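You operate a simulated robot arm through the tools that you are given. There is no shell and no other tool. Be economical: measure what you need, move in short steps, check, and stop when the job is done.

You run a simulated two-armed robot. Do the job below in one go: nothing can be reset, and whatever is moved stays where it is left.

JOB
Hold the wedge socket on the top of the steel table steady with one hand and flip the black pin the other way with the other.

It is judged by the outcome, as a careful person would: the job done as asked, and still so three seconds after it is handed in. It fails if anything else is knocked over, pushed out of place, dropped, spilled or broken.

ROBOT AND FRAMES
Two 7-joint arms with two-finger parallel grippers on one trunk, on a base that drives. Base frame: it is fixed to the floor where the robot stands at the start and does not move with it; the origin is under the middle of the robot, x ahead of it, y to its left, z up; the surface under the hand at the start is at about z = 850. Units: mm, rad, N and s.
The left shoulder is at the start at [20, 113, 1297], the right one opposite. With the tool pointing down near the work surface each hand reaches from about 100 to 580 mm from the robot's upright axis, wherever it stands, measured 20 degrees to its own side. Places, roughly: black pin [500, 0, 900]. Payload 1.57 kg a hand.
The TCP of each hand is the grasp point between the finger pads, 30 mm short of the fingertips. In the tool frame z runs along the fingers and y along their closing line. The gripper opens to 80 mm. The fingers are 17 mm wide and 12 mm thick; the gripper's body (40 by 82 mm) begins 80 mm behind the TCP.
Orientation is that of the tool frame in the base frame, as [roll, pitch, yaw] about the fixed x, y, z axes, in that order (R = Rz(yaw) Ry(pitch) Rx(roll)). With the fingers straight down and closing along the base's y, the tool's x points along the base's -x, its y along +y and its z along -z.

CONTROLS
- The arms move only by the tool step_arm. It takes "left_targets", "right_targets" or both (then of equal length, played together; a hand with none holds still); each is text: rows parted by semicolons, each of 7 numbers parted by spaces: the shift along the tool's x, y, z in mm, then the turn, a rotation vector about the tool's x, y, z in rad, then the closure, from 0 (fully open) to 1 (shut). In form: x y z ax ay az jaw; .... A call has 1 to 8 rows; each row is the pose to reach, as a shift and turn from the pose commanded when the call began, along the tool's axes at that moment. Rows are played at 5 a second. More than 50 mm and 0.15 rad between two rows, or a gripper value outside its range, and nothing of the call is played. A pose out of reach is approached as far as the arm can. The call stops where the force on the tool passes 40 N (or 10 N more than at its start, if that is more) or the arm is blocked; 0.2 s more then pass. The fingers move at their own pace (about 45 mm/s each) and stop on an object; they squeeze with about 43 N. The grip force told is the motor's: it shows also when the fingers shut on nothing. Time passes only in rows, and 0.2 s behind the last, so rows that repeat a pose let the fingers close. It gives the time, the measured TCP pose, the force on the tool (base axes), the opening and the grip force at its end, in the units of the frame above (readings bear some noise), with the torque about the TCP (base axes, N m) and any sound that the robot's microphone picked up.
- Cameras (640 x 400 px; columns grow to the right, rows downward): "scene" is now at [100.7, 1.8, 1418.6]; the picture's right is [0.01, -1.00, 0.00], its down [-0.59, -0.01, -0.81] and it looks along [0.81, 0.01, -0.59] (base axes); focal length 256 px, centre (320, 200). "left" rides on the left gripper at [72, 7, -122] in its tool frame; the picture's right is [-0.09, 1.00, 0.00], its down [-0.84, -0.08, -0.54] and it looks along [-0.54, -0.05, 0.84] (tool axes); focal length 238 px, centre (320, 200). "right" rides on the right gripper at [72, -7, -122] in its tool frame; the picture's right is [0.09, 1.00, 0.00], its down [-0.84, 0.08, -0.54] and it looks along [-0.54, 0.05, 0.84] (tool axes); focal length 238 px, centre (320, 200). There is no depth. A picture from a camera that has moved, and an enlarged one, comes with that camera's place and axes in the base frame and with its lens.
- camera(camera): a new picture of that camera. It takes no simulated time.
- lift_body(by): slides the trunk up (or, below 0, down) by that many mm; the arms and the scene camera ride with it, the base frame stays. It gives what a move gives, with no picture.
- steer(legs): drives the robot by 1 to 6 legs, each [ahead, left, turn to the left] in mm, mm and rad, along the robot's own axes; the way and the turn of a leg run together, so that a leg with both is an arc; at most 1500 mm and 3.142 rad a leg. The arms and the cameras ride along, it lands a little off, and it stops where it bumps. It gives what a move gives.
- aim_head(pan, tilt): turns the head with the scene camera to pan (to the left, within 1.396 rad either way) and tilt (down, from -0.506 to 1.204), counted from straight ahead of the robot. It gives what a move gives.
- zoom(camera, box): a new picture of the part [left, top, right, bottom] of that camera's present view, enlarged. It takes no simulated time.
- finish_job(): hands the job in; it is judged then, once.

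Work in short steps. Places have to be worked out from the pictures, the camera data and where the tool is seen: move nearer, look again, correct. Check each grasp and each placing, and mend what went wrong. You have 120 turns and 92 pictures in all, those below and enlarged ones among them. Open the grippers and draw the arms clear of the work before you hand the job in, unless the task says otherwise; then end with one line.

The tools are called by a JSON object that holds its "op" and its "data". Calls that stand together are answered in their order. step_arm: Moves the arms, as the interface text tells. Its arguments: {"type":"object","properties":{"left_targets":{"type":"string"},"right_targets":{"type":"string"}},"required":[]} The other tools are called the same way: lift_body (by) slides the trunk up or down; steer (legs) drives the base; aim_head (pan, tilt) turns the head that bears the scene camera; camera (camera) takes a picture; zoom (camera, box) takes an enlarged picture of a part of a camera's view; finish_job () hands the job in.

At the start:

```text
t: 0.0
left_position: [439.0, 216.1, 1159.8]
left_orientation: [3.141, -0.001, 3.14]
left_ft_force: [-0.4, 0.6, 0.4]
left_moment: [-0.01, 0.0, -0.03]
left_grip_width: 80.1
left_finger_force: 0.0
right_position: [441.5, -140.6, 1178.0]
right_orientation: [-3.141, -0.001, 3.141]
right_ft_force: [0.6, 0.1, -0.1]
right_moment: [0.01, -0.01, 0.03]
right_grip_width: 80.2
right_finger_force: 0.1
trunk travel left (down, up): [-350.0, 220.0]
robot x, y, heading: [1.6, 0.2, -0.001]
head pan, tilt: [0.014, 0.63]
```

scene: 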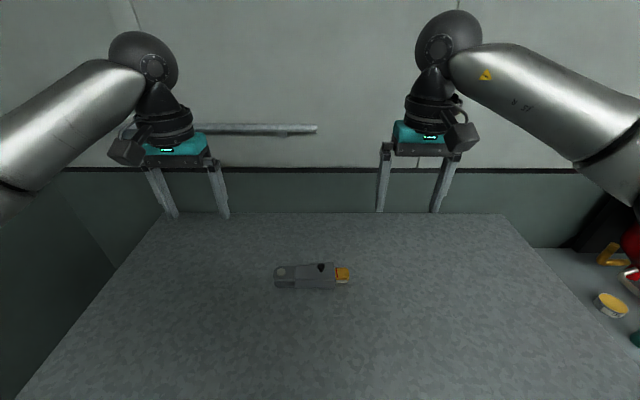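
right: 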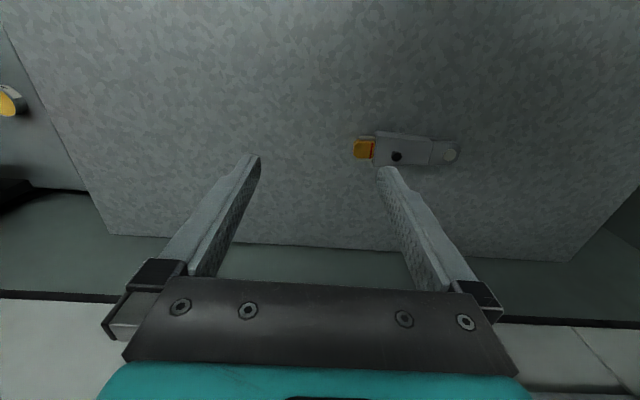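
left: 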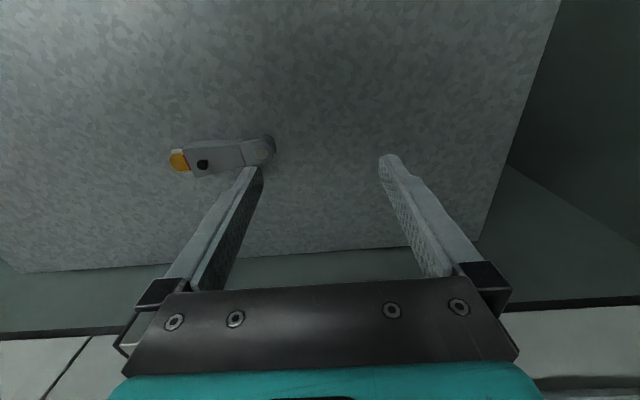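

The wedge socket lies near the middle of the table. I zoom in on it to see its parts.

{"op": "zoom", "data": {"camera": "scene", "box": [260, 245, 370, 310]}}

{"op": "zoom", "data": {"camera": "right", "box": [340, 110, 480, 190]}}

{"op": "zoom", "data": {"camera": "left", "box": [150, 110, 290, 195]}}

```text
5.82 times, centred on (315, 278) of scene
camera zoom: at [100.7, 1.8, 1418.6], right [0.01, -1.0, 0.0], down [-0.59, -0.01, -0.81], along [0.81, 0.01, -0.59], focal length 1490 px, centre (349, -251)
```

zoom: 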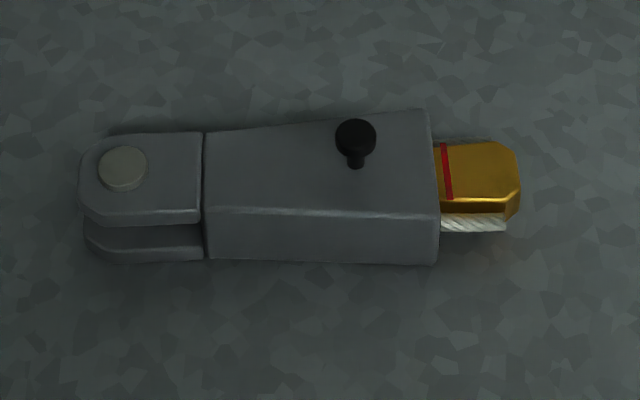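

```text
4.57 times, centred on (410, 150) of right
camera zoom: at [368.8, -147.0, 1301.0], right [-0.09, 1.0, 0.0], down [0.84, 0.08, 0.54], along [0.54, 0.05, -0.84], focal length 1090 px, centre (-91, 429)
```

zoom: 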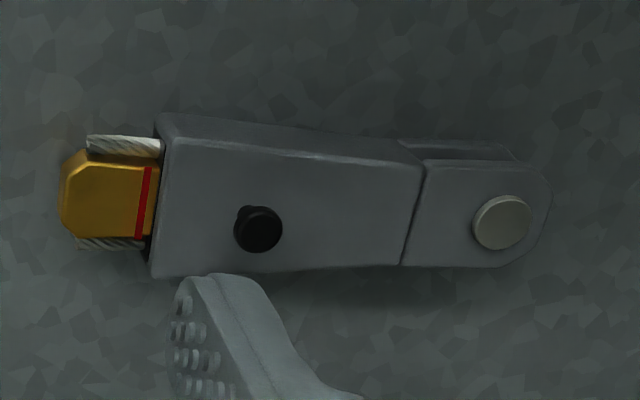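

```text
4.57 times, centred on (220, 152) of left
camera zoom: at [368.1, 223.2, 1280.5], right [0.09, 1.0, 0.0], down [0.84, -0.08, 0.54], along [0.54, -0.05, -0.84], focal length 1090 px, centre (777, 417)
```

zoom: 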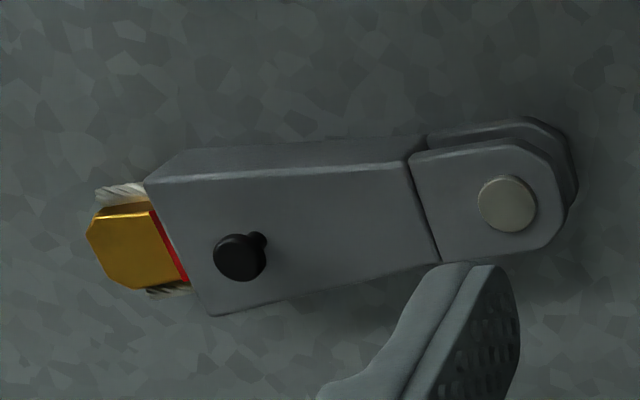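

I put the body top at z≈895 and the black knob near (517, 3, 910), with the socket lying along y. I lower the right hand beside it for a closer look.

{"op": "step_arm", "data": {"right_targets": "0 0 40 0 0 0 0; 0 0 80 0 0 0 0; 0 0 120 0 0 0 0; 0 15 150 0 0 0 0; 0 30 170 0 0 0 0"}}

{"op": "zoom", "data": {"camera": "right", "box": [300, 20, 620, 220]}}

```text
t: 1.2
left_position: [438.5, 215.8, 1158.1]
left_orientation: [-3.141, 0.0, -3.141]
left_ft_force: [0.4, -0.2, 0.2]
left_moment: [0.03, -0.02, -0.01]
left_grip_width: 80.0
left_finger_force: 0.1
right_position: [440.9, -110.0, 1010.5]
right_orientation: [3.141, 0.001, 3.141]
right_ft_force: [0.4, -0.2, 0.6]
right_moment: [-0.01, -0.02, 0.01]
right_grip_width: 79.8
right_finger_force: 0.0
trunk travel left (down, up): [-350.0, 220.0]
robot x, y, heading: [0.4, 0.4, -0.002]
head pan, tilt: [0.014, 0.63]
```

```text
2.00 times, centred on (460, 120) of right
camera zoom: at [368.1, -116.8, 1132.9], right [-0.09, 1.0, 0.0], down [0.84, 0.08, 0.54], along [0.54, 0.05, -0.84], focal length 477 px, centre (40, 360)
```

zoom: 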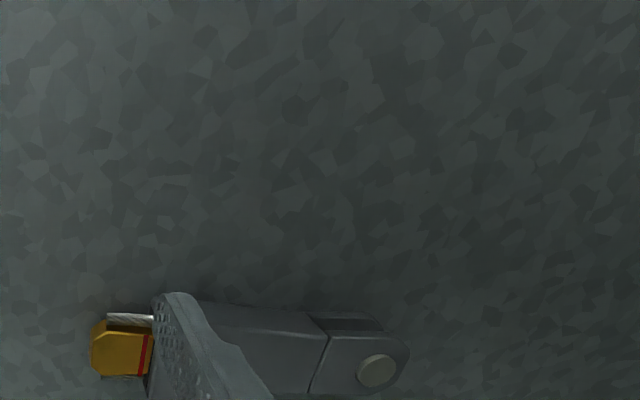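

The finger hides the pin. I shift the hand back and to the left so the pin shows between the fingers.

{"op": "step_arm", "data": {"right_targets": "25 35 0 0 0 0 0; 50 70 0 0 0 0 0; 60 105 0 0 0 0 0"}}

{"op": "zoom", "data": {"camera": "right", "box": [200, 50, 440, 200]}}

```text
t: 2.0
left_position: [438.6, 216.6, 1158.6]
left_orientation: [-3.141, -0.001, 3.141]
left_ft_force: [-0.2, 0.4, 0.7]
left_moment: [-0.05, -0.03, 0.0]
left_grip_width: 80.0
left_finger_force: 0.0
right_position: [381.3, -6.4, 1009.1]
right_orientation: [-3.14, 0.0, 3.14]
right_ft_force: [0.7, 0.2, -0.5]
right_moment: [0.03, -0.02, -0.01]
right_grip_width: 80.0
right_finger_force: 0.2
trunk travel left (down, up): [-350.0, 220.0]
robot x, y, heading: [-0.4, -1.0, 0.002]
head pan, tilt: [0.014, 0.63]
```

```text
2.67 times, centred on (320, 125) of right
camera zoom: at [310.0, -12.5, 1131.2], right [-0.09, 1.0, 0.0], down [0.84, 0.08, 0.54], along [0.54, 0.05, -0.84], focal length 636 px, centre (320, 400)
```

zoom: 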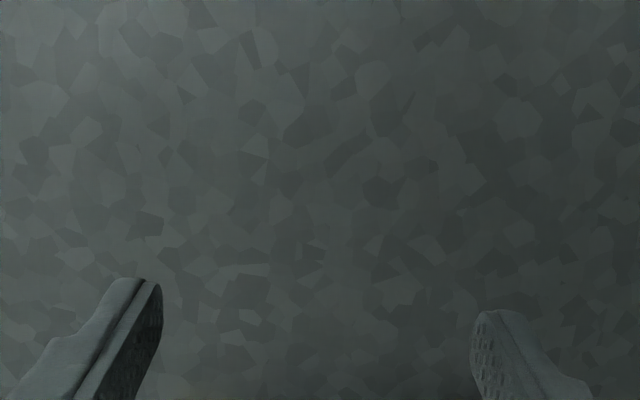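

The camera is upside down relative to forward, so the pin should be lower in the frame; I look there.

{"op": "zoom", "data": {"camera": "right", "box": [230, 160, 470, 310]}}

```text
2.67 times, centred on (350, 235) of right
camera zoom: at [310.0, -12.5, 1131.2], right [-0.09, 1.0, 0.0], down [0.84, 0.08, 0.54], along [0.54, 0.05, -0.84], focal length 636 px, centre (240, 107)
```

zoom: 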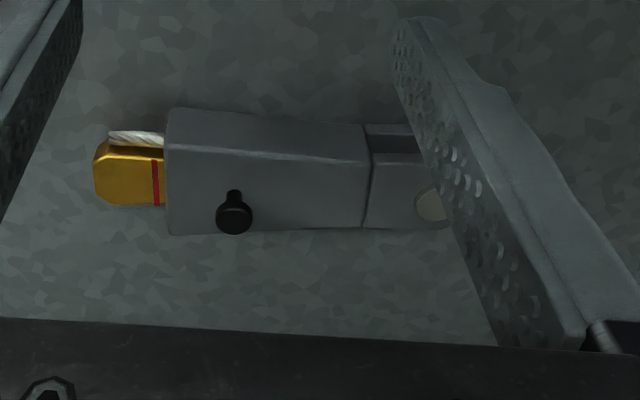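

The knob stands nearly straight up by my triangulation, so I need a flatter view to see which way it leans. I tilt the right hand so its camera looks more horizontally.

{"op": "step_arm", "data": {"right_targets": "0 0 8 0 -0.14 0 0; 0 0 16 0 -0.28 0 0; 0 0 24 0 -0.42 0 0; 0 0 32 0 -0.56 0 0; 0 0 40 0 -0.70 0 0"}}

{"op": "camera", "data": {"camera": "right"}}

```text
t: 3.2
left_position: [438.9, 215.5, 1159.0]
left_orientation: [3.141, 0.001, -3.14]
left_ft_force: [-0.9, -0.6, 0.2]
left_moment: [0.02, -0.01, 0.02]
left_grip_width: 80.0
left_finger_force: 0.0
right_position: [381.2, -5.1, 968.9]
right_orientation: [3.14, 0.701, 3.14]
right_ft_force: [-1.1, 0.0, -0.2]
right_moment: [0.01, 0.02, 0.03]
right_grip_width: 80.1
right_finger_force: 0.2
trunk travel left (down, up): [-350.0, 220.0]
robot x, y, heading: [-1.4, -4.9, 0.003]
head pan, tilt: [0.014, 0.63]
```

```text
82 pictures are left
camera right: at [246.3, -12.0, 1016.2], right [-0.07, 1.0, -0.06], down [0.29, 0.08, 0.95], along [0.95, 0.05, -0.29], focal length 238 px, centre (320, 200)
```

right: 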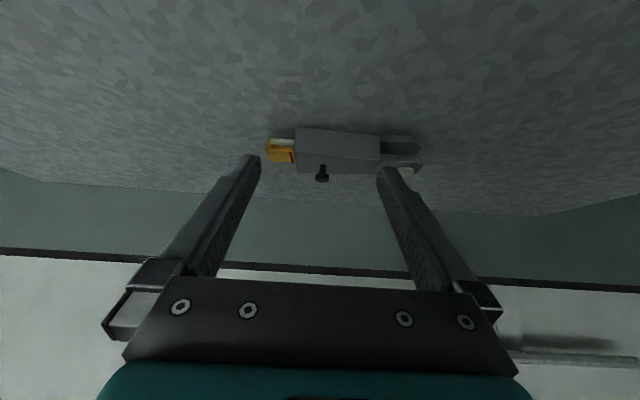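

The robot's y position reads slightly drifted (about −5 mm), which I will keep in mind. I zoom in on the pin.

{"op": "zoom", "data": {"camera": "right", "box": [260, 120, 388, 200]}}

```text
5.00 times, centred on (324, 160) of right
camera zoom: at [246.3, -12.0, 1016.2], right [-0.07, 1.0, -0.06], down [0.29, 0.08, 0.95], along [0.95, 0.05, -0.29], focal length 1192 px, centre (300, 400)
```

zoom: 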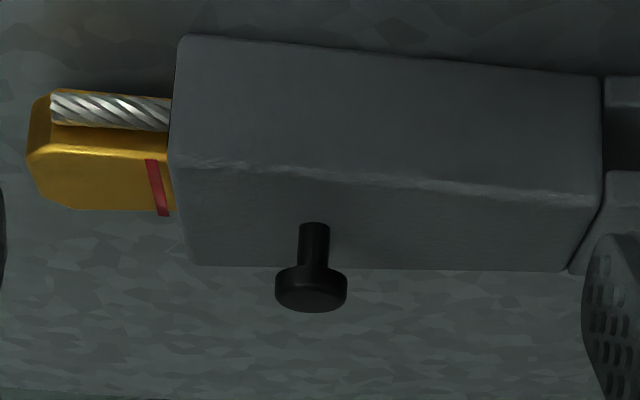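

The black pin is a mushroom-headed plunger standing about 20 mm out of the body, so "the other way" probably means pushing it in. I bring the right hand back to the right and start turning the left hand so its fingers can close across the socket.

{"op": "step_arm", "data": {"right_targets": "0 -15 -6 0 0.1 0 0; 0 -30 -12 0 0.2 0 0; 0 -45 -18 0 0.3 0 0; 0 -60 -24 0 0.4 0 0; 0 -75 -30 0 0.5 0 0; 0 -90 -36 0 0.6 0 0; 0 -105 -42 0 0.7 0 0; 0 -120 -48 0 0.7 0 0", "left_targets": "-6 -10 8 0 0 0.14 0; -12 -20 16 0 0 0.28 0; -18 -30 24 0 0 0.42 0; -25 -40 32 0 0 0.56 0; -31 -50 40 0 0 0.70 0; -37 -60 48 0 0 0.84 0; -43 -70 56 0 0 0.98 0; -50 -80 64 0 0 1.12 0"}}

```text
t: 5.0
left_position: [489.1, 135.5, 1094.4]
left_orientation: [-3.141, -0.001, 2.019]
left_ft_force: [-0.2, -0.4, -0.1]
left_moment: [-0.01, 0.06, -0.03]
left_grip_width: 80.1
left_finger_force: 0.0
right_position: [348.9, -126.9, 1006.4]
right_orientation: [-3.141, -0.001, -3.14]
right_ft_force: [-0.2, 0.1, -0.2]
right_moment: [0.03, 0.02, 0.0]
right_grip_width: 79.9
right_finger_force: 0.1
trunk travel left (down, up): [-350.0, 220.0]
robot x, y, heading: [1.8, -1.6, -0.001]
head pan, tilt: [0.014, 0.63]
```

Orientation follows as commanded. I finish the left turn over the clevis end at about (512, 86, 1014) and look.

{"op": "step_arm", "data": {"left_targets": "-14 0 20 0 0 0.12 0; -28 0 40 0 0 0.24 0; -42 0 60 0 0 0.36 0; -55 -1 80 0 0 0.448 0; -55 -1 80 0 0 0.448 0"}}

{"op": "camera", "data": {"camera": "left"}}

{"op": "camera", "data": {"camera": "scene"}}

```text
t: 6.2
left_position: [510.7, 88.1, 1013.2]
left_orientation: [3.141, 0.0, 1.572]
left_ft_force: [-0.2, -0.3, 0.2]
left_moment: [0.0, 0.02, 0.0]
left_grip_width: 79.9
left_finger_force: 0.0
right_position: [348.3, -125.3, 1006.3]
right_orientation: [3.141, 0.0, -3.14]
right_ft_force: [-0.2, 0.1, 0.6]
right_moment: [-0.03, 0.04, 0.01]
right_grip_width: 80.1
right_finger_force: 0.1
trunk travel left (down, up): [-350.0, 220.0]
robot x, y, heading: [-3.0, 0.4, -0.002]
head pan, tilt: [0.014, 0.63]
```

```text
80 pictures are left
camera left: at [517.3, 159.7, 1134.6], right [1.0, -0.09, 0.0], down [-0.08, -0.84, 0.54], along [-0.05, -0.54, -0.84], focal length 238 px, centre (320, 200)
```

left: 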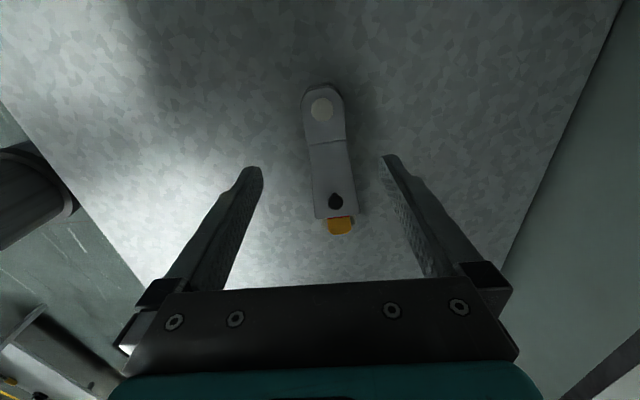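

```text
79 pictures are left
camera scene: at [100.7, 1.9, 1418.6], right [0.01, -1.0, 0.0], down [-0.59, -0.01, -0.81], along [0.81, 0.01, -0.59], focal length 256 px, centre (320, 200)
```

scene: 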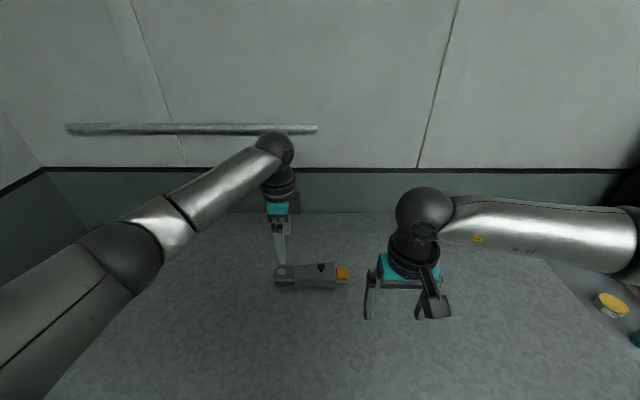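

{"op": "zoom", "data": {"camera": "left", "box": [240, 75, 432, 245]}}

```text
2.35 times, centred on (336, 160) of left
camera zoom: at [517.3, 159.7, 1134.6], right [1.0, -0.09, 0.0], down [-0.08, -0.84, 0.54], along [-0.05, -0.54, -0.84], focal length 561 px, centre (282, 294)
```

zoom: 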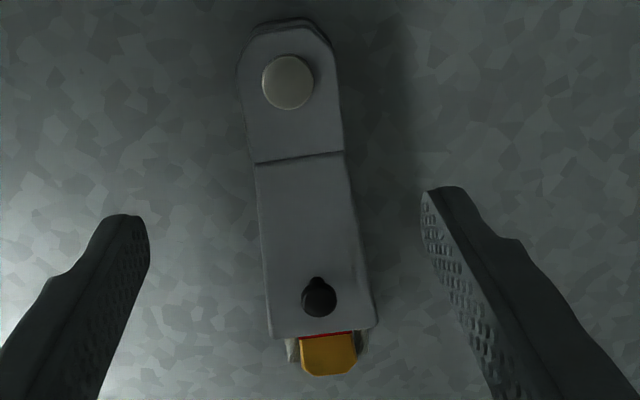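

In the left camera, the clevis centre sits about 6 mm to +x of the hand's mid-plane and is turned by ≈0.05 rad. I correct for that and come down to just above the socket.

{"op": "step_arm", "data": {"left_targets": "0 6 0 0 0 -0.05 0; 0 6 35 0 0 -0.05 0; 0 6 65 0 0 -0.05 0; 0 6 65 0 0 -0.05 0"}}

{"op": "camera", "data": {"camera": "left"}}

```text
t: 7.2
left_position: [516.6, 85.6, 949.6]
left_orientation: [3.141, 0.001, 1.624]
left_ft_force: [-0.9, 0.7, 0.8]
left_moment: [-0.03, 0.01, -0.01]
left_grip_width: 80.1
left_finger_force: 0.0
right_position: [348.9, -126.0, 1006.2]
right_orientation: [-3.141, 0.0, 3.141]
right_ft_force: [0.2, 0.1, 0.2]
right_moment: [0.0, 0.0, -0.01]
right_grip_width: 79.9
right_finger_force: 0.1
trunk travel left (down, up): [-350.0, 220.0]
robot x, y, heading: [2.1, -0.9, 0.001]
head pan, tilt: [0.014, 0.63]
```

```text
77 pictures are left
camera left: at [519.6, 158.8, 1070.3], right [1.0, -0.04, 0.0], down [-0.03, -0.84, 0.54], along [-0.02, -0.54, -0.84], focal length 238 px, centre (320, 200)
```

left: 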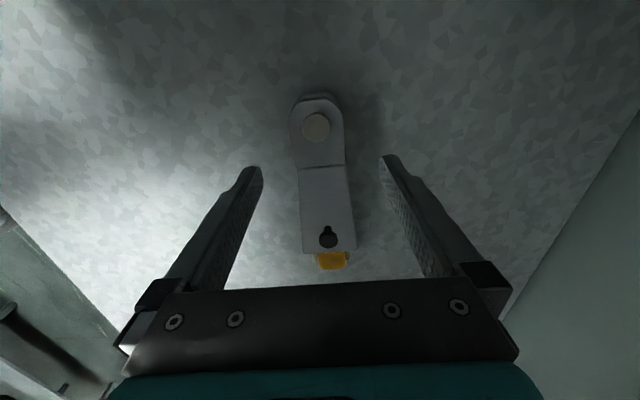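

The clevis is centred between the fingers (col ≈318 vs 320) and aligned. I lower to z≈889 and then close slowly.

{"op": "step_arm", "data": {"left_targets": "0 0 20 0 0 0 0; 0 0 40 0 0 0 0; 0 0 60 0 0 0 0; 0 0 60 0 0 0 0"}}

{"op": "camera", "data": {"camera": "left"}}

```text
t: 8.2
left_position: [517.0, 85.6, 888.9]
left_orientation: [3.141, 0.0, 1.623]
left_ft_force: [-0.2, -0.8, 0.1]
left_moment: [-0.02, 0.01, 0.01]
left_grip_width: 80.1
left_finger_force: 0.1
right_position: [348.9, -126.4, 1006.2]
right_orientation: [-3.142, 0.001, -3.142]
right_ft_force: [-0.3, -0.4, 0.2]
right_moment: [0.01, 0.0, -0.05]
right_grip_width: 80.0
right_finger_force: 0.0
trunk travel left (down, up): [-350.0, 220.0]
robot x, y, heading: [1.2, -1.1, 0.006]
head pan, tilt: [0.014, 0.63]
```

```text
76 pictures are left
camera left: at [521.3, 159.0, 1011.2], right [1.0, -0.04, 0.0], down [-0.03, -0.84, 0.54], along [-0.02, -0.54, -0.84], focal length 238 px, centre (320, 200)
```

left: 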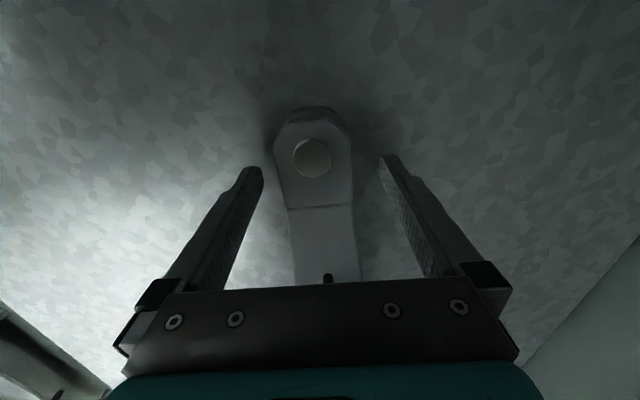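

The TCP lies on the clevis at row ≈190, where the socket is centred (≈319). I close the left fingers.

{"op": "step_arm", "data": {"left_targets": "0 0 0 0 0 0 0.3; 0 0 0 0 0 0 0.5; 0 0 0 0 0 0 0.7; 0 0 0 0 0 0 1; 0 0 0 0 0 0 1; 0 0 0 0 0 0 1"}}

{"op": "camera", "data": {"camera": "left"}}

{"op": "zoom", "data": {"camera": "scene", "box": [230, 215, 390, 315]}}

```text
t: 9.6
left_position: [518.1, 86.8, 890.2]
left_orientation: [-3.141, 0.001, 1.623]
left_ft_force: [-1.7, -0.1, 1.0]
left_moment: [-0.01, 0.06, -0.11]
left_grip_width: 43.6
left_finger_force: 42.8
right_position: [349.0, -126.8, 1006.1]
right_orientation: [-3.141, 0.0, 3.141]
right_ft_force: [0.7, 0.5, 0.1]
right_moment: [-0.04, -0.01, 0.01]
right_grip_width: 79.8
right_finger_force: 0.0
trunk travel left (down, up): [-350.0, 220.0]
robot x, y, heading: [0.5, 3.0, -0.003]
head pan, tilt: [0.014, 0.63]
```

```text
75 pictures are left
camera left: at [521.1, 158.8, 1011.5], right [1.0, -0.04, 0.0], down [-0.03, -0.84, 0.54], along [-0.02, -0.54, -0.84], focal length 238 px, centre (320, 200)
```

left: 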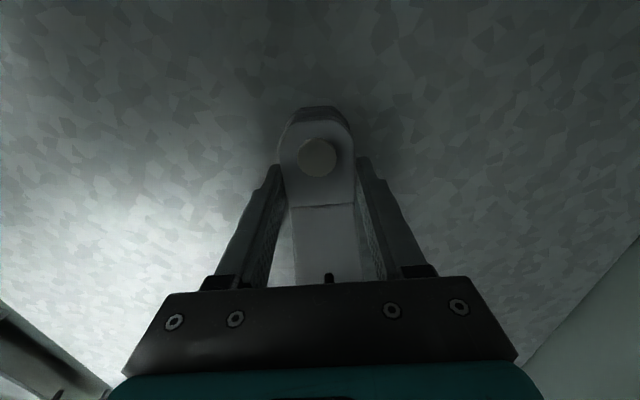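

```text
4.00 times, centred on (310, 265) of scene
camera zoom: at [100.5, 1.7, 1418.6], right [0.01, -1.0, 0.0], down [-0.59, -0.01, -0.81], along [0.81, 0.01, -0.59], focal length 1024 px, centre (360, -60)
```

zoom: 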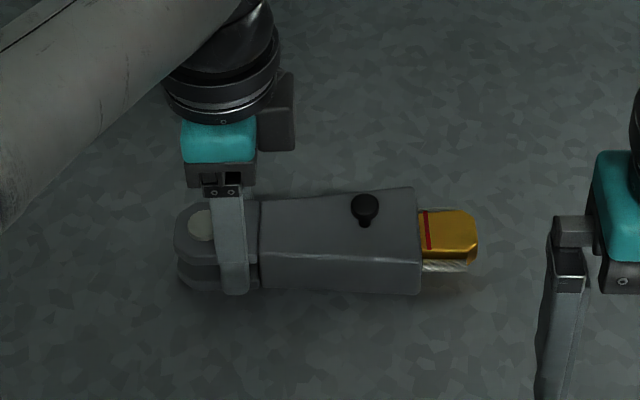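

The left hand holds the clevis firmly (43.6 mm, 43 N) and the socket did not shift noticeably. Now I bring the right hand over from the right side, turned 90° so its camera faces the pin.

{"op": "step_arm", "data": {"right_targets": "-14 0 0 0 0 -0.14 0; -28 0 0 0 0 -0.28 0; -42 0 0 0 0 -0.42 0; -56 0 0 0 0 -0.56 0; -70 0 0 0 0 -0.7 0; -84 0 0 0 0 -0.84 0; -98 0 0 0 0 -0.98 0; -112 0 0 0 0 -1.12 0"}}

```text
t: 11.4
left_position: [516.0, 86.1, 891.4]
left_orientation: [-3.14, 0.0, 1.625]
left_ft_force: [-0.2, 0.3, -0.1]
left_moment: [-0.24, 0.11, -0.02]
left_grip_width: 43.5
left_finger_force: 43.0
right_position: [432.0, -137.8, 1023.6]
right_orientation: [-3.077, 0.013, -2.23]
right_ft_force: [-0.7, -0.6, -0.5]
right_moment: [-0.02, -0.06, 0.01]
right_grip_width: 80.1
right_finger_force: 0.0
right hand out of reach, approached as far as the arm can: row 7, 8
trunk travel left (down, up): [-350.0, 220.0]
robot x, y, heading: [1.0, 0.6, -0.0]
head pan, tilt: [0.014, 0.63]
```

The right wrist hit a limit partway. The left hand made the mirrored turn while farther forward, so I move forward and see if the turn completes.

{"op": "step_arm", "data": {"right_targets": "-15 -15 0 0 0 0 0; -30 -30 0 0 0 0 0; -44 -45 0 0 0 0 0; -44 -45 0 0 0 0 0"}}

```text
t: 12.4
left_position: [517.8, 86.2, 890.7]
left_orientation: [3.141, 0.0, 1.624]
left_ft_force: [-0.8, 1.0, 0.9]
left_moment: [-0.08, 0.02, -0.09]
left_grip_width: 43.5
left_finger_force: 42.8
right_position: [432.0, -137.5, 1022.6]
right_orientation: [-3.077, 0.014, -2.232]
right_ft_force: [0.4, -0.2, -0.6]
right_moment: [0.01, -0.03, -0.02]
right_grip_width: 80.0
right_finger_force: 0.0
right hand out of reach, approached as far as the arm can: row 1, 2, 3, 4
trunk travel left (down, up): [-350.0, 220.0]
robot x, y, heading: [2.8, 1.9, 0.001]
head pan, tilt: [0.014, 0.63]
```

That pose is at a limit, so I turn back toward a milder yaw (≈ −2.6), which is fine for pressing.

{"op": "step_arm", "data": {"right_targets": "0 0 0 0 0 0.14 0; 0 0 0 0 0 0.28 0; 0 0 0 0 0 0.42 0; 0 0 0 0 0 0.54 0; 0 0 0 0 0 0.54 0"}}

{"op": "camera", "data": {"camera": "right"}}

```text
t: 13.6
left_position: [517.4, 87.0, 890.9]
left_orientation: [3.141, 0.0, 1.624]
left_ft_force: [-0.4, 2.0, 0.3]
left_moment: [0.11, -0.01, -0.08]
left_grip_width: 43.6
left_finger_force: 43.7
right_position: [435.0, -132.8, 1022.1]
right_orientation: [-3.092, 0.045, -2.773]
right_ft_force: [0.1, -0.4, -0.9]
right_moment: [-0.01, 0.0, -0.01]
right_grip_width: 79.8
right_finger_force: 0.0
trunk travel left (down, up): [-350.0, 220.0]
robot x, y, heading: [-1.6, -3.0, 0.005]
head pan, tilt: [0.014, 0.63]
```

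```text
73 pictures are left
camera right: at [363.4, -162.5, 1141.6], right [-0.44, 0.9, -0.05], down [0.72, 0.39, 0.57], along [0.53, 0.22, -0.82], focal length 238 px, centre (320, 200)
```

right: 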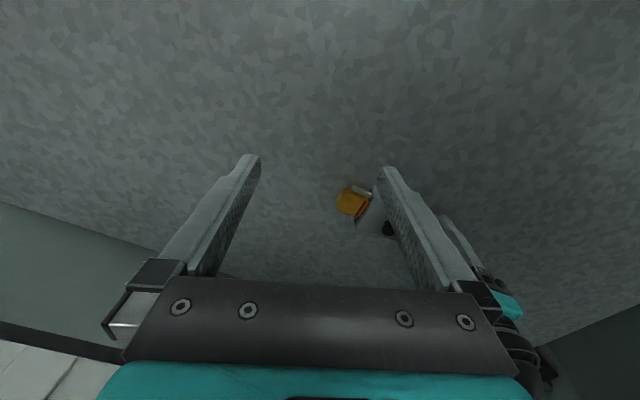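

The pin is visible behind my right finger, and the hand has a small tilt. I straighten it and slide left so the pin sits between the fingers ahead.

{"op": "step_arm", "data": {"right_targets": "-16 33 0 -0.05 0.045 0 0; -32 66 0 -0.05 0.045 0 0; -47 98 0 -0.05 0.045 0 0; -47 98 0 -0.05 0.045 0 0"}}

{"op": "camera", "data": {"camera": "right"}}

```text
t: 14.6
left_position: [518.1, 86.5, 890.6]
left_orientation: [3.141, -0.001, 1.625]
left_ft_force: [0.6, -1.2, 0.2]
left_moment: [0.29, 0.09, 0.1]
left_grip_width: 43.8
left_finger_force: 42.9
right_position: [445.3, -27.3, 1021.8]
right_orientation: [3.14, 0.0, -2.773]
right_ft_force: [-0.5, -0.2, 0.2]
right_moment: [0.02, -0.03, 0.01]
right_grip_width: 80.0
right_finger_force: 0.0
trunk travel left (down, up): [-350.0, 220.0]
robot x, y, heading: [1.3, 5.1, 0.001]
head pan, tilt: [0.014, 0.63]
```

```text
72 pictures are left
camera right: at [379.2, -60.4, 1143.2], right [-0.45, 0.9, 0.0], down [0.75, 0.37, 0.54], along [0.48, 0.24, -0.84], focal length 238 px, centre (320, 200)
```

right: 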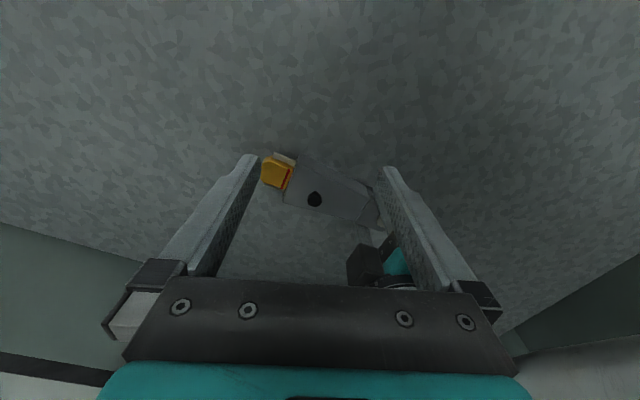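

{"op": "zoom", "data": {"camera": "right", "box": [256, 145, 384, 225]}}

```text
5.00 times, centred on (320, 185) of right
camera zoom: at [379.2, -60.4, 1143.2], right [-0.45, 0.9, 0.0], down [0.75, 0.37, 0.54], along [0.48, 0.24, -0.84], focal length 1192 px, centre (320, 275)
```

zoom: 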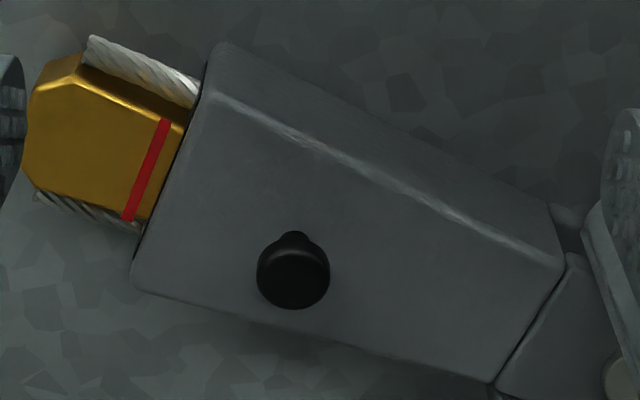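

I place the knob at about (513, 0) in the right hand's frame. A block on the left gripper leaves little room beside it, so I will press with the right hand's +y finger only, hand open. I move that finger above the knob with the TCP near (529, −42, 975).

{"op": "step_arm", "data": {"right_targets": "-25 -15 0 0 0 0 0; -50 -30 10 0 0 0 0; -73 -44 25 0 0 0 0; -73 -44 47 0 0 0 0; -73 -44 47 0 0 0 0"}}

{"op": "camera", "data": {"camera": "right"}}

{"op": "zoom", "data": {"camera": "scene", "box": [230, 195, 430, 320]}}

```text
t: 15.8
left_position: [517.1, 86.6, 890.3]
left_orientation: [3.141, 0.002, 1.623]
left_ft_force: [0.0, 1.1, 0.4]
left_moment: [-0.1, -0.02, 0.03]
left_grip_width: 43.5
left_finger_force: 42.8
right_position: [529.5, -40.1, 973.2]
right_orientation: [3.138, 0.0, -2.773]
right_ft_force: [-0.4, -0.5, -0.1]
right_moment: [0.04, -0.03, 0.02]
right_grip_width: 79.9
right_finger_force: 0.1
trunk travel left (down, up): [-350.0, 220.0]
robot x, y, heading: [1.1, 0.9, -0.001]
head pan, tilt: [0.014, 0.63]
```

```text
70 pictures are left
camera right: at [464.1, -72.6, 1095.2], right [-0.45, 0.89, 0.0], down [0.75, 0.37, 0.54], along [0.48, 0.24, -0.84], focal length 238 px, centre (320, 200)
```

right: 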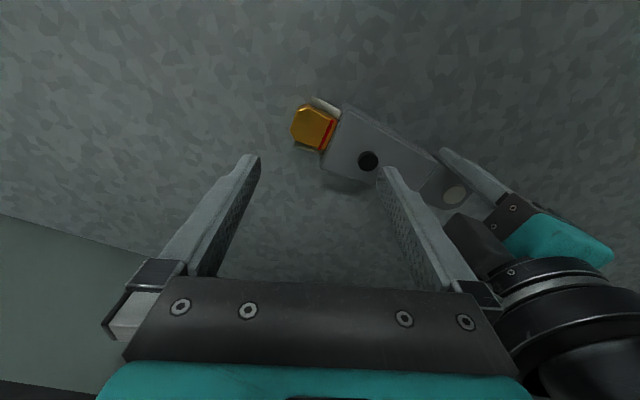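

```text
3.20 times, centred on (330, 258) of scene
camera zoom: at [100.7, 2.0, 1418.6], right [0.01, -1.0, 0.0], down [-0.59, -0.01, -0.81], along [0.81, 0.01, -0.59], focal length 819 px, centre (288, 16)
```

zoom: 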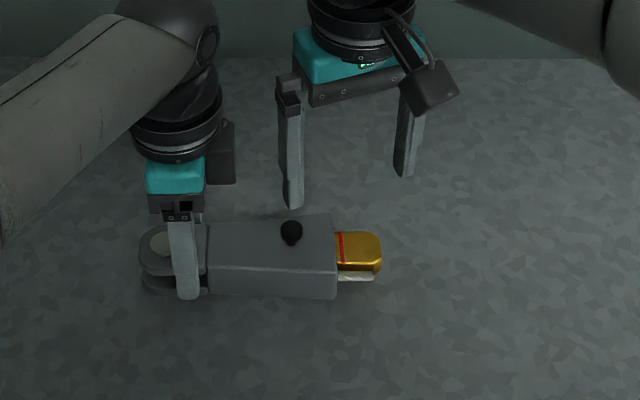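

The knob appears ~9 px left of where the +y fingertip would land, so I shift 7 mm along −tool y, then lower to about 8 mm above the knob.

{"op": "step_arm", "data": {"right_targets": "0 -7 0 0 0 0 0; 0 -7 10 0 0 0 0; 0 -7 18 0 0 0 0; 0 -7 18 0 0 0 0"}}

{"op": "zoom", "data": {"camera": "right", "box": [304, 110, 464, 210]}}

{"op": "zoom", "data": {"camera": "scene", "box": [270, 220, 366, 280]}}

```text
t: 16.8
left_position: [517.5, 86.9, 891.2]
left_orientation: [-3.141, 0.002, 1.624]
left_ft_force: [0.1, 1.2, 0.5]
left_moment: [0.02, -0.01, 0.02]
left_grip_width: 43.4
left_finger_force: 43.3
right_position: [530.0, -46.9, 954.9]
right_orientation: [3.139, 0.002, -2.774]
right_ft_force: [0.4, 0.6, 0.0]
right_moment: [-0.01, -0.04, 0.01]
right_grip_width: 79.9
right_finger_force: 0.0
trunk travel left (down, up): [-350.0, 220.0]
robot x, y, heading: [2.8, -0.7, -0.002]
head pan, tilt: [0.014, 0.63]
```

```text
4.00 times, centred on (384, 160) of right
camera zoom: at [466.7, -80.0, 1077.4], right [-0.45, 0.9, 0.0], down [0.75, 0.37, 0.54], along [0.48, 0.24, -0.84], focal length 953 px, centre (64, 360)
```

zoom: 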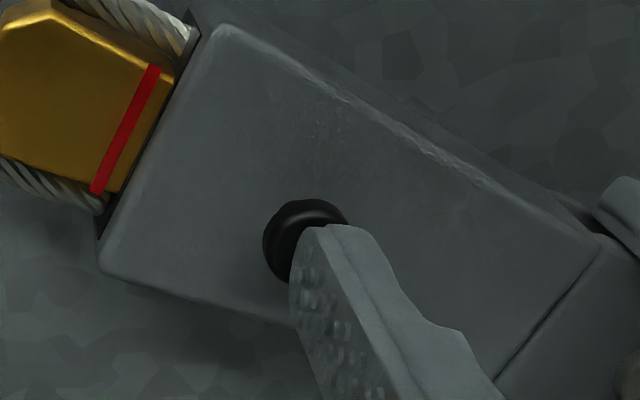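

```text
6.67 times, centred on (318, 250) of scene
camera zoom: at [100.7, 1.9, 1418.6], right [0.01, -1.0, 0.0], down [-0.59, -0.01, -0.81], along [0.81, 0.01, -0.59], focal length 1707 px, centre (333, -133)
```

zoom: 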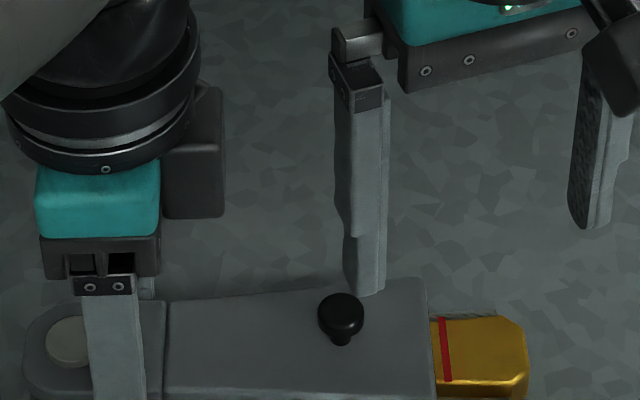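

The scene view says the tip is ~9 mm too far to −y and a few mm too near, while the hand camera says it is nearly aligned. I take half of that correction (+4, +4), lower 6 mm and look again.

{"op": "step_arm", "data": {"right_targets": "-5 2.3 0 0 0 0 0; -5 2.3 6 0 0 0 0; -5 2.3 6 0 0 0 0"}}

{"op": "zoom", "data": {"camera": "right", "box": [336, 130, 432, 190]}}

{"op": "zoom", "data": {"camera": "scene", "box": [294, 240, 358, 280]}}

```text
t: 17.6
left_position: [517.3, 85.9, 890.1]
left_orientation: [-3.141, 0.0, 1.623]
left_ft_force: [0.3, 0.5, 1.3]
left_moment: [0.06, 0.0, -0.02]
left_grip_width: 43.8
left_finger_force: 42.9
right_position: [536.9, -42.4, 950.7]
right_orientation: [3.14, -0.001, -2.773]
right_ft_force: [0.8, -0.1, 0.4]
right_moment: [0.02, 0.01, -0.01]
right_grip_width: 80.0
right_finger_force: 0.1
trunk travel left (down, up): [-350.0, 220.0]
robot x, y, heading: [0.3, -2.2, -0.002]
head pan, tilt: [0.014, 0.63]
```

```text
6.67 times, centred on (384, 160) of right
camera zoom: at [470.8, -75.6, 1072.3], right [-0.45, 0.9, 0.0], down [0.75, 0.37, 0.54], along [0.48, 0.24, -0.84], focal length 1589 px, centre (-107, 467)
```

zoom: 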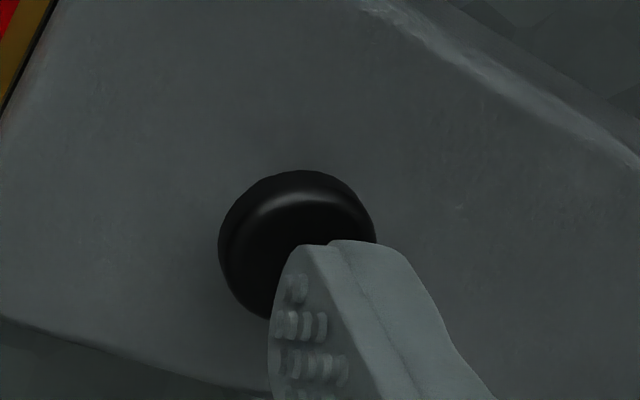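

```text
10.00 times, centred on (326, 260) of scene
camera zoom: at [100.7, 1.9, 1418.6], right [0.01, -1.0, 0.0], down [-0.59, -0.01, -0.81], along [0.81, 0.01, -0.59], focal length 2561 px, centre (260, -400)
```

zoom: 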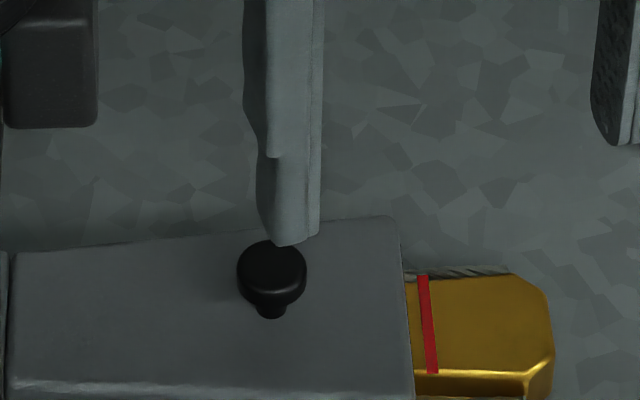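

Both views put the tip centre within the knob's disc, with opposite small biases. I now press down slowly while watching force and sound.

{"op": "step_arm", "data": {"right_targets": "1 0 2 0 0 0 0; 2 0 4 0 0 0 0; 2 0 5 0 0 0 0; 2 0 6 0 0 0 0; 2 0 7 0 0 0 0; 2 0 8 0 0 0 0; 2 0 9 0 0 0 0; 2 0 10 0 0 0 0"}}

{"op": "zoom", "data": {"camera": "scene", "box": [294, 240, 358, 280]}}

```text
t: 19.4
left_position: [517.6, 85.5, 889.9]
left_orientation: [3.141, 0.002, 1.622]
left_ft_force: [0.0, -0.5, 1.2]
left_moment: [0.03, -0.03, -0.01]
left_grip_width: 43.6
left_finger_force: 43.0
right_position: [533.0, -42.6, 938.9]
right_orientation: [3.14, 0.001, -2.772]
right_ft_force: [-0.1, 0.1, 0.4]
right_moment: [-0.02, 0.03, 0.02]
right_grip_width: 79.9
right_finger_force: 0.2
trunk travel left (down, up): [-350.0, 220.0]
robot x, y, heading: [-0.8, 2.3, -0.003]
head pan, tilt: [0.014, 0.63]
```

```text
10.00 times, centred on (326, 260) of scene
camera zoom: at [100.7, 1.9, 1418.6], right [0.01, -1.0, 0.0], down [-0.59, -0.01, -0.81], along [0.81, 0.01, -0.59], focal length 2561 px, centre (260, -400)
```

zoom: 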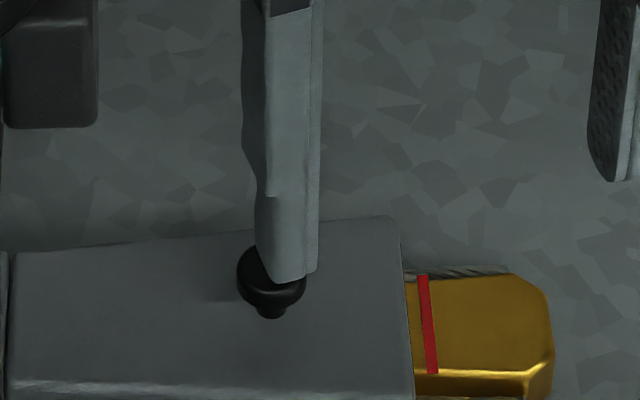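

No contact yet with the tip at z≈909. I check the hand camera too.

{"op": "zoom", "data": {"camera": "right", "box": [336, 130, 432, 190]}}

```text
6.67 times, centred on (384, 160) of right
camera zoom: at [468.1, -75.3, 1061.7], right [-0.45, 0.9, 0.0], down [0.75, 0.37, 0.54], along [0.48, 0.24, -0.84], focal length 1589 px, centre (-107, 467)
```

zoom: 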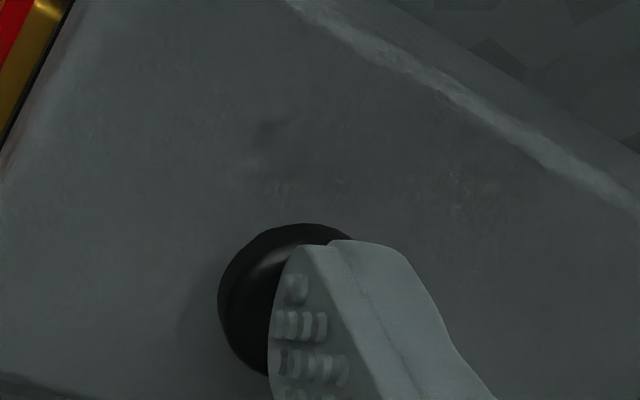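

The tip now sits over the knob in both views. I keep pressing down in small steps.

{"op": "step_arm", "data": {"right_targets": "0 0 1 0 0 0 0; 0 0 2 0 0 0 0; 0 0 3 0 0 0 0; 0 0 4 0 0 0 0; 0 0 5 0 0 0 0; 0 0 6 0 0 0 0"}}

{"op": "zoom", "data": {"camera": "scene", "box": [294, 240, 358, 280]}}

```text
t: 20.8
left_position: [517.4, 86.1, 891.0]
left_orientation: [-3.141, 0.0, 1.623]
left_ft_force: [0.9, 0.4, 0.7]
left_moment: [-0.03, -0.04, -0.04]
left_grip_width: 43.8
left_finger_force: 43.2
right_position: [532.1, -44.0, 933.8]
right_orientation: [3.14, 0.0, -2.772]
right_ft_force: [0.4, -0.1, -0.7]
right_moment: [0.01, -0.02, -0.02]
right_grip_width: 79.9
right_finger_force: 0.0
trunk travel left (down, up): [-350.0, 220.0]
robot x, y, heading: [-0.0, -0.2, 0.001]
head pan, tilt: [0.014, 0.63]
```

```text
10.00 times, centred on (326, 260) of scene
camera zoom: at [100.7, 1.9, 1418.6], right [0.01, -1.0, 0.0], down [-0.59, -0.01, -0.81], along [0.81, 0.01, -0.59], focal length 2561 px, centre (260, -400)
```

zoom: 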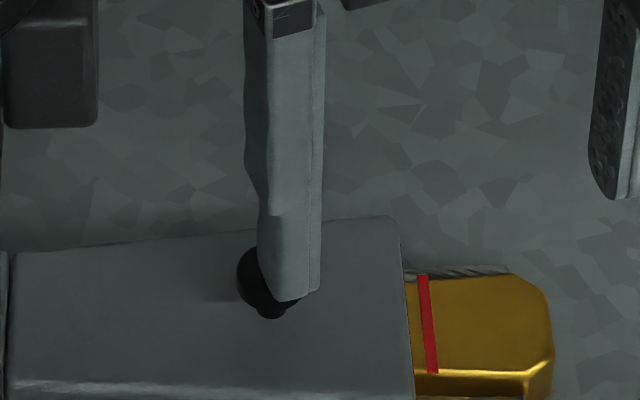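

Still no contact at tip z≈903, so the knob is lower than I assumed. I look from the hand camera before going on.

{"op": "zoom", "data": {"camera": "right", "box": [304, 120, 464, 220]}}

```text
4.00 times, centred on (384, 170) of right
camera zoom: at [467.4, -75.9, 1055.7], right [-0.45, 0.9, 0.0], down [0.75, 0.37, 0.54], along [0.48, 0.24, -0.84], focal length 953 px, centre (64, 320)
```

zoom: 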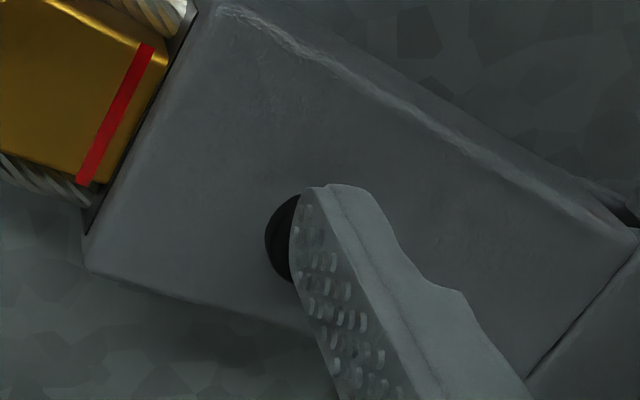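

Both views now say the tip needs ~7 mm more forward. I lift 5 mm, shift by (7, 2), and press down again.

{"op": "step_arm", "data": {"right_targets": "0 0 -6 0 0 0 0; -7.2 -0.6 -6 0 0 0 0; -7.2 -0.6 -3 0 0 0 0; -7.2 -0.6 0 0 0 0 0; -7.2 -0.6 1 0 0 0 0; -7.2 -0.6 2 0 0 0 0; -7.2 -0.6 3 0 0 0 0; -7.2 -0.6 4 0 0 0 0"}}

{"op": "zoom", "data": {"camera": "scene", "box": [294, 240, 358, 280]}}

{"op": "zoom", "data": {"camera": "right", "box": [304, 120, 464, 220]}}

```text
t: 22.6
left_position: [517.6, 85.0, 890.9]
left_orientation: [3.142, 0.0, 1.623]
left_ft_force: [0.1, -0.1, 0.7]
left_moment: [-0.04, -0.09, -0.13]
left_grip_width: 43.3
left_finger_force: 43.3
right_position: [539.3, -42.7, 929.4]
right_orientation: [3.14, 0.003, -2.773]
right_ft_force: [0.3, 0.5, 2.0]
right_moment: [0.06, 0.04, -0.01]
right_grip_width: 79.6
right_finger_force: 0.0
trunk travel left (down, up): [-350.0, 220.0]
robot x, y, heading: [-2.3, 2.1, 0.0]
head pan, tilt: [0.014, 0.63]
```

```text
10.00 times, centred on (326, 260) of scene
camera zoom: at [100.6, 1.8, 1418.6], right [0.01, -1.0, 0.0], down [-0.59, -0.01, -0.81], along [0.81, 0.01, -0.59], focal length 2561 px, centre (260, -400)
```

zoom: 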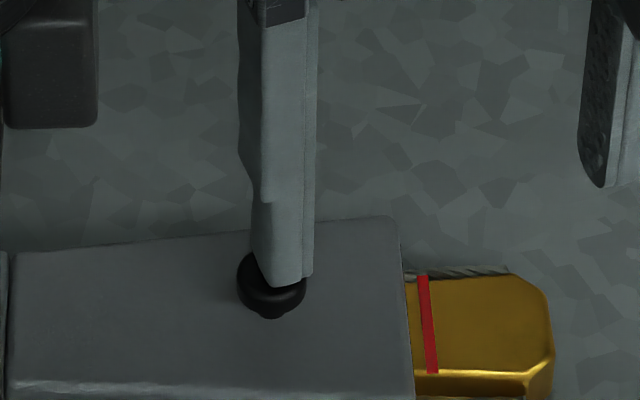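

```text
4.00 times, centred on (384, 170) of right
camera zoom: at [473.6, -74.1, 1052.2], right [-0.44, 0.9, 0.0], down [0.75, 0.37, 0.54], along [0.49, 0.24, -0.84], focal length 953 px, centre (64, 320)
```

zoom: 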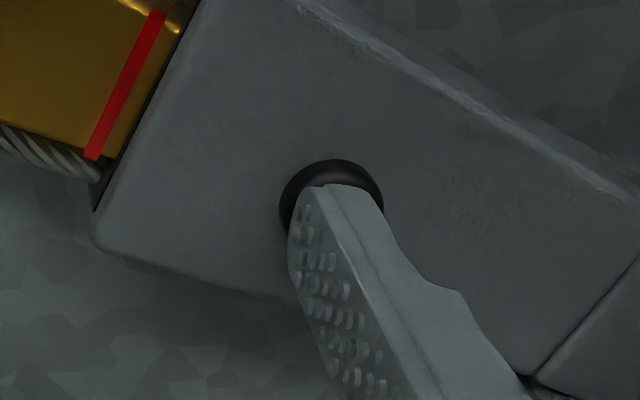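

The tip is now centred on the knob and the force is rising (≈2 N), so contact is starting. I press further in 1 mm steps.

{"op": "step_arm", "data": {"right_targets": "0 0 1 0 0 0 0; 0 0 2 0 0 0 0; 0 0 3 0 0 0 0; 0 0 4 0 0 0 0"}}

{"op": "zoom", "data": {"camera": "scene", "box": [294, 240, 358, 280]}}

```text
t: 23.6
left_position: [517.6, 85.9, 889.9]
left_orientation: [3.141, -0.001, 1.624]
left_ft_force: [-0.4, 0.0, 0.6]
left_moment: [0.05, 0.05, -0.06]
left_grip_width: 43.7
left_finger_force: 43.1
right_position: [537.0, -41.4, 927.4]
right_orientation: [3.14, 0.001, -2.773]
right_ft_force: [0.8, 1.1, 2.1]
right_moment: [0.01, 0.05, 0.0]
right_grip_width: 80.2
right_finger_force: 0.0
trunk travel left (down, up): [-350.0, 220.0]
robot x, y, heading: [1.0, 0.9, 0.006]
head pan, tilt: [0.014, 0.63]
```

```text
10.00 times, centred on (326, 260) of scene
camera zoom: at [100.6, 1.9, 1418.6], right [0.01, -1.0, 0.0], down [-0.59, -0.01, -0.81], along [0.81, 0.01, -0.59], focal length 2561 px, centre (260, -400)
```

zoom: 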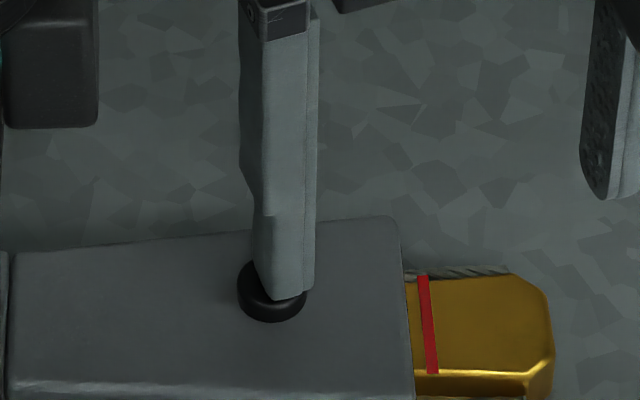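

The knob is moving down with light force (≈2 N): it is a push pin. I continue pressing until it bottoms out.

{"op": "step_arm", "data": {"right_targets": "0 0 1 0 0 0 0; 0 0 2 0 0 0 0; 0 0 3 0 0 0 0; 0 0 4 0 0 0 0; 0 0 5 0 0 0 0; 0 0 6 0 0 0 0; 0 0 7 0 0 0 0; 0 0 8 0 0 0 0"}}

{"op": "zoom", "data": {"camera": "scene", "box": [294, 240, 358, 280]}}

```text
t: 25.4
left_position: [516.9, 85.5, 890.8]
left_orientation: [3.142, -0.001, 1.624]
left_ft_force: [9.5, -0.2, -8.7]
left_moment: [0.13, 0.11, 0.71]
left_grip_width: 43.7
left_finger_force: 43.7
right_position: [536.1, -40.1, 922.2]
right_orientation: [-3.14, 0.005, -2.773]
right_ft_force: [-6.2, -5.3, 32.6]
right_moment: [1.14, 0.7, 0.49]
right_grip_width: 78.5
right_finger_force: 0.0
right hand out of reach, approached as far as the arm can: row 5, 6, 7, 8
trunk travel left (down, up): [-350.0, 220.0]
robot x, y, heading: [-1.0, 3.7, 0.004]
head pan, tilt: [0.014, 0.63]
```

```text
10.00 times, centred on (326, 260) of scene
camera zoom: at [99.5, 1.3, 1418.7], right [0.01, -1.0, 0.0], down [-0.59, -0.01, -0.81], along [0.81, 0.01, -0.59], focal length 2561 px, centre (260, -400)
```

zoom: 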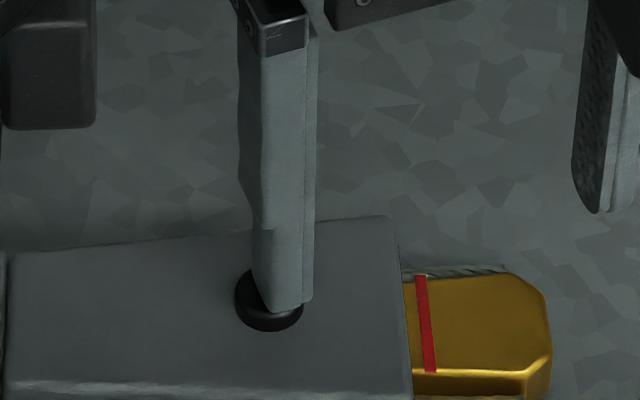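

The force reached 33 N and the knob sits near the surface. I back off upward and check whether it stays in.

{"op": "step_arm", "data": {"right_targets": "0 0 -8 0 0 0 0; 0 0 -20 0 0 0 0; 0 -15 -40 0 0 0 0; 0 -45 -60 0 0 0 0; 0 -45 -60 0 0 0 0"}}

{"op": "zoom", "data": {"camera": "scene", "box": [270, 240, 366, 300]}}

{"op": "camera", "data": {"camera": "right"}}

```text
t: 26.6
left_position: [517.5, 86.6, 890.3]
left_orientation: [-3.141, 0.0, 1.622]
left_ft_force: [-0.4, -0.1, -0.9]
left_moment: [0.06, -0.06, -0.06]
left_grip_width: 43.5
left_finger_force: 42.8
right_position: [551.3, -83.3, 982.7]
right_orientation: [3.14, 0.0, -2.772]
right_ft_force: [-0.4, 0.1, -0.7]
right_moment: [0.03, 0.02, 0.0]
right_grip_width: 80.3
right_finger_force: 0.0
trunk travel left (down, up): [-350.0, 220.0]
robot x, y, heading: [-1.1, -2.8, 0.001]
head pan, tilt: [0.014, 0.63]
```

```text
6.67 times, centred on (318, 270) of scene
camera zoom: at [100.7, 1.7, 1418.6], right [0.01, -1.0, 0.0], down [-0.59, -0.01, -0.81], along [0.81, 0.01, -0.59], focal length 1707 px, centre (333, -267)
```

zoom: 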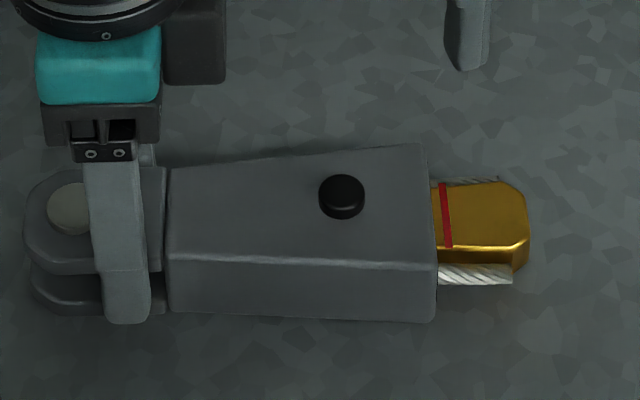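

```text
55 pictures are left
camera right: at [486.5, -117.1, 1105.3], right [-0.45, 0.9, 0.0], down [0.75, 0.37, 0.54], along [0.48, 0.24, -0.84], focal length 238 px, centre (320, 200)
```

right: 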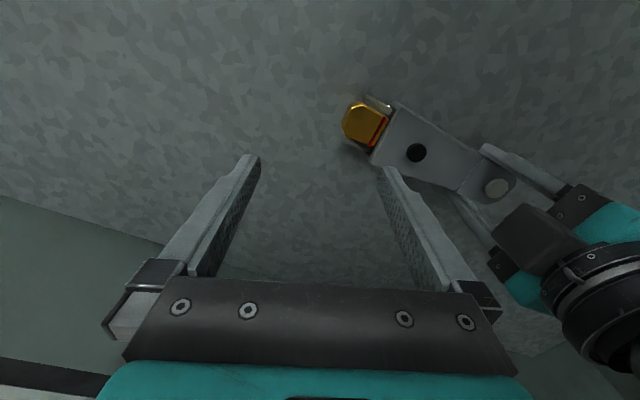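

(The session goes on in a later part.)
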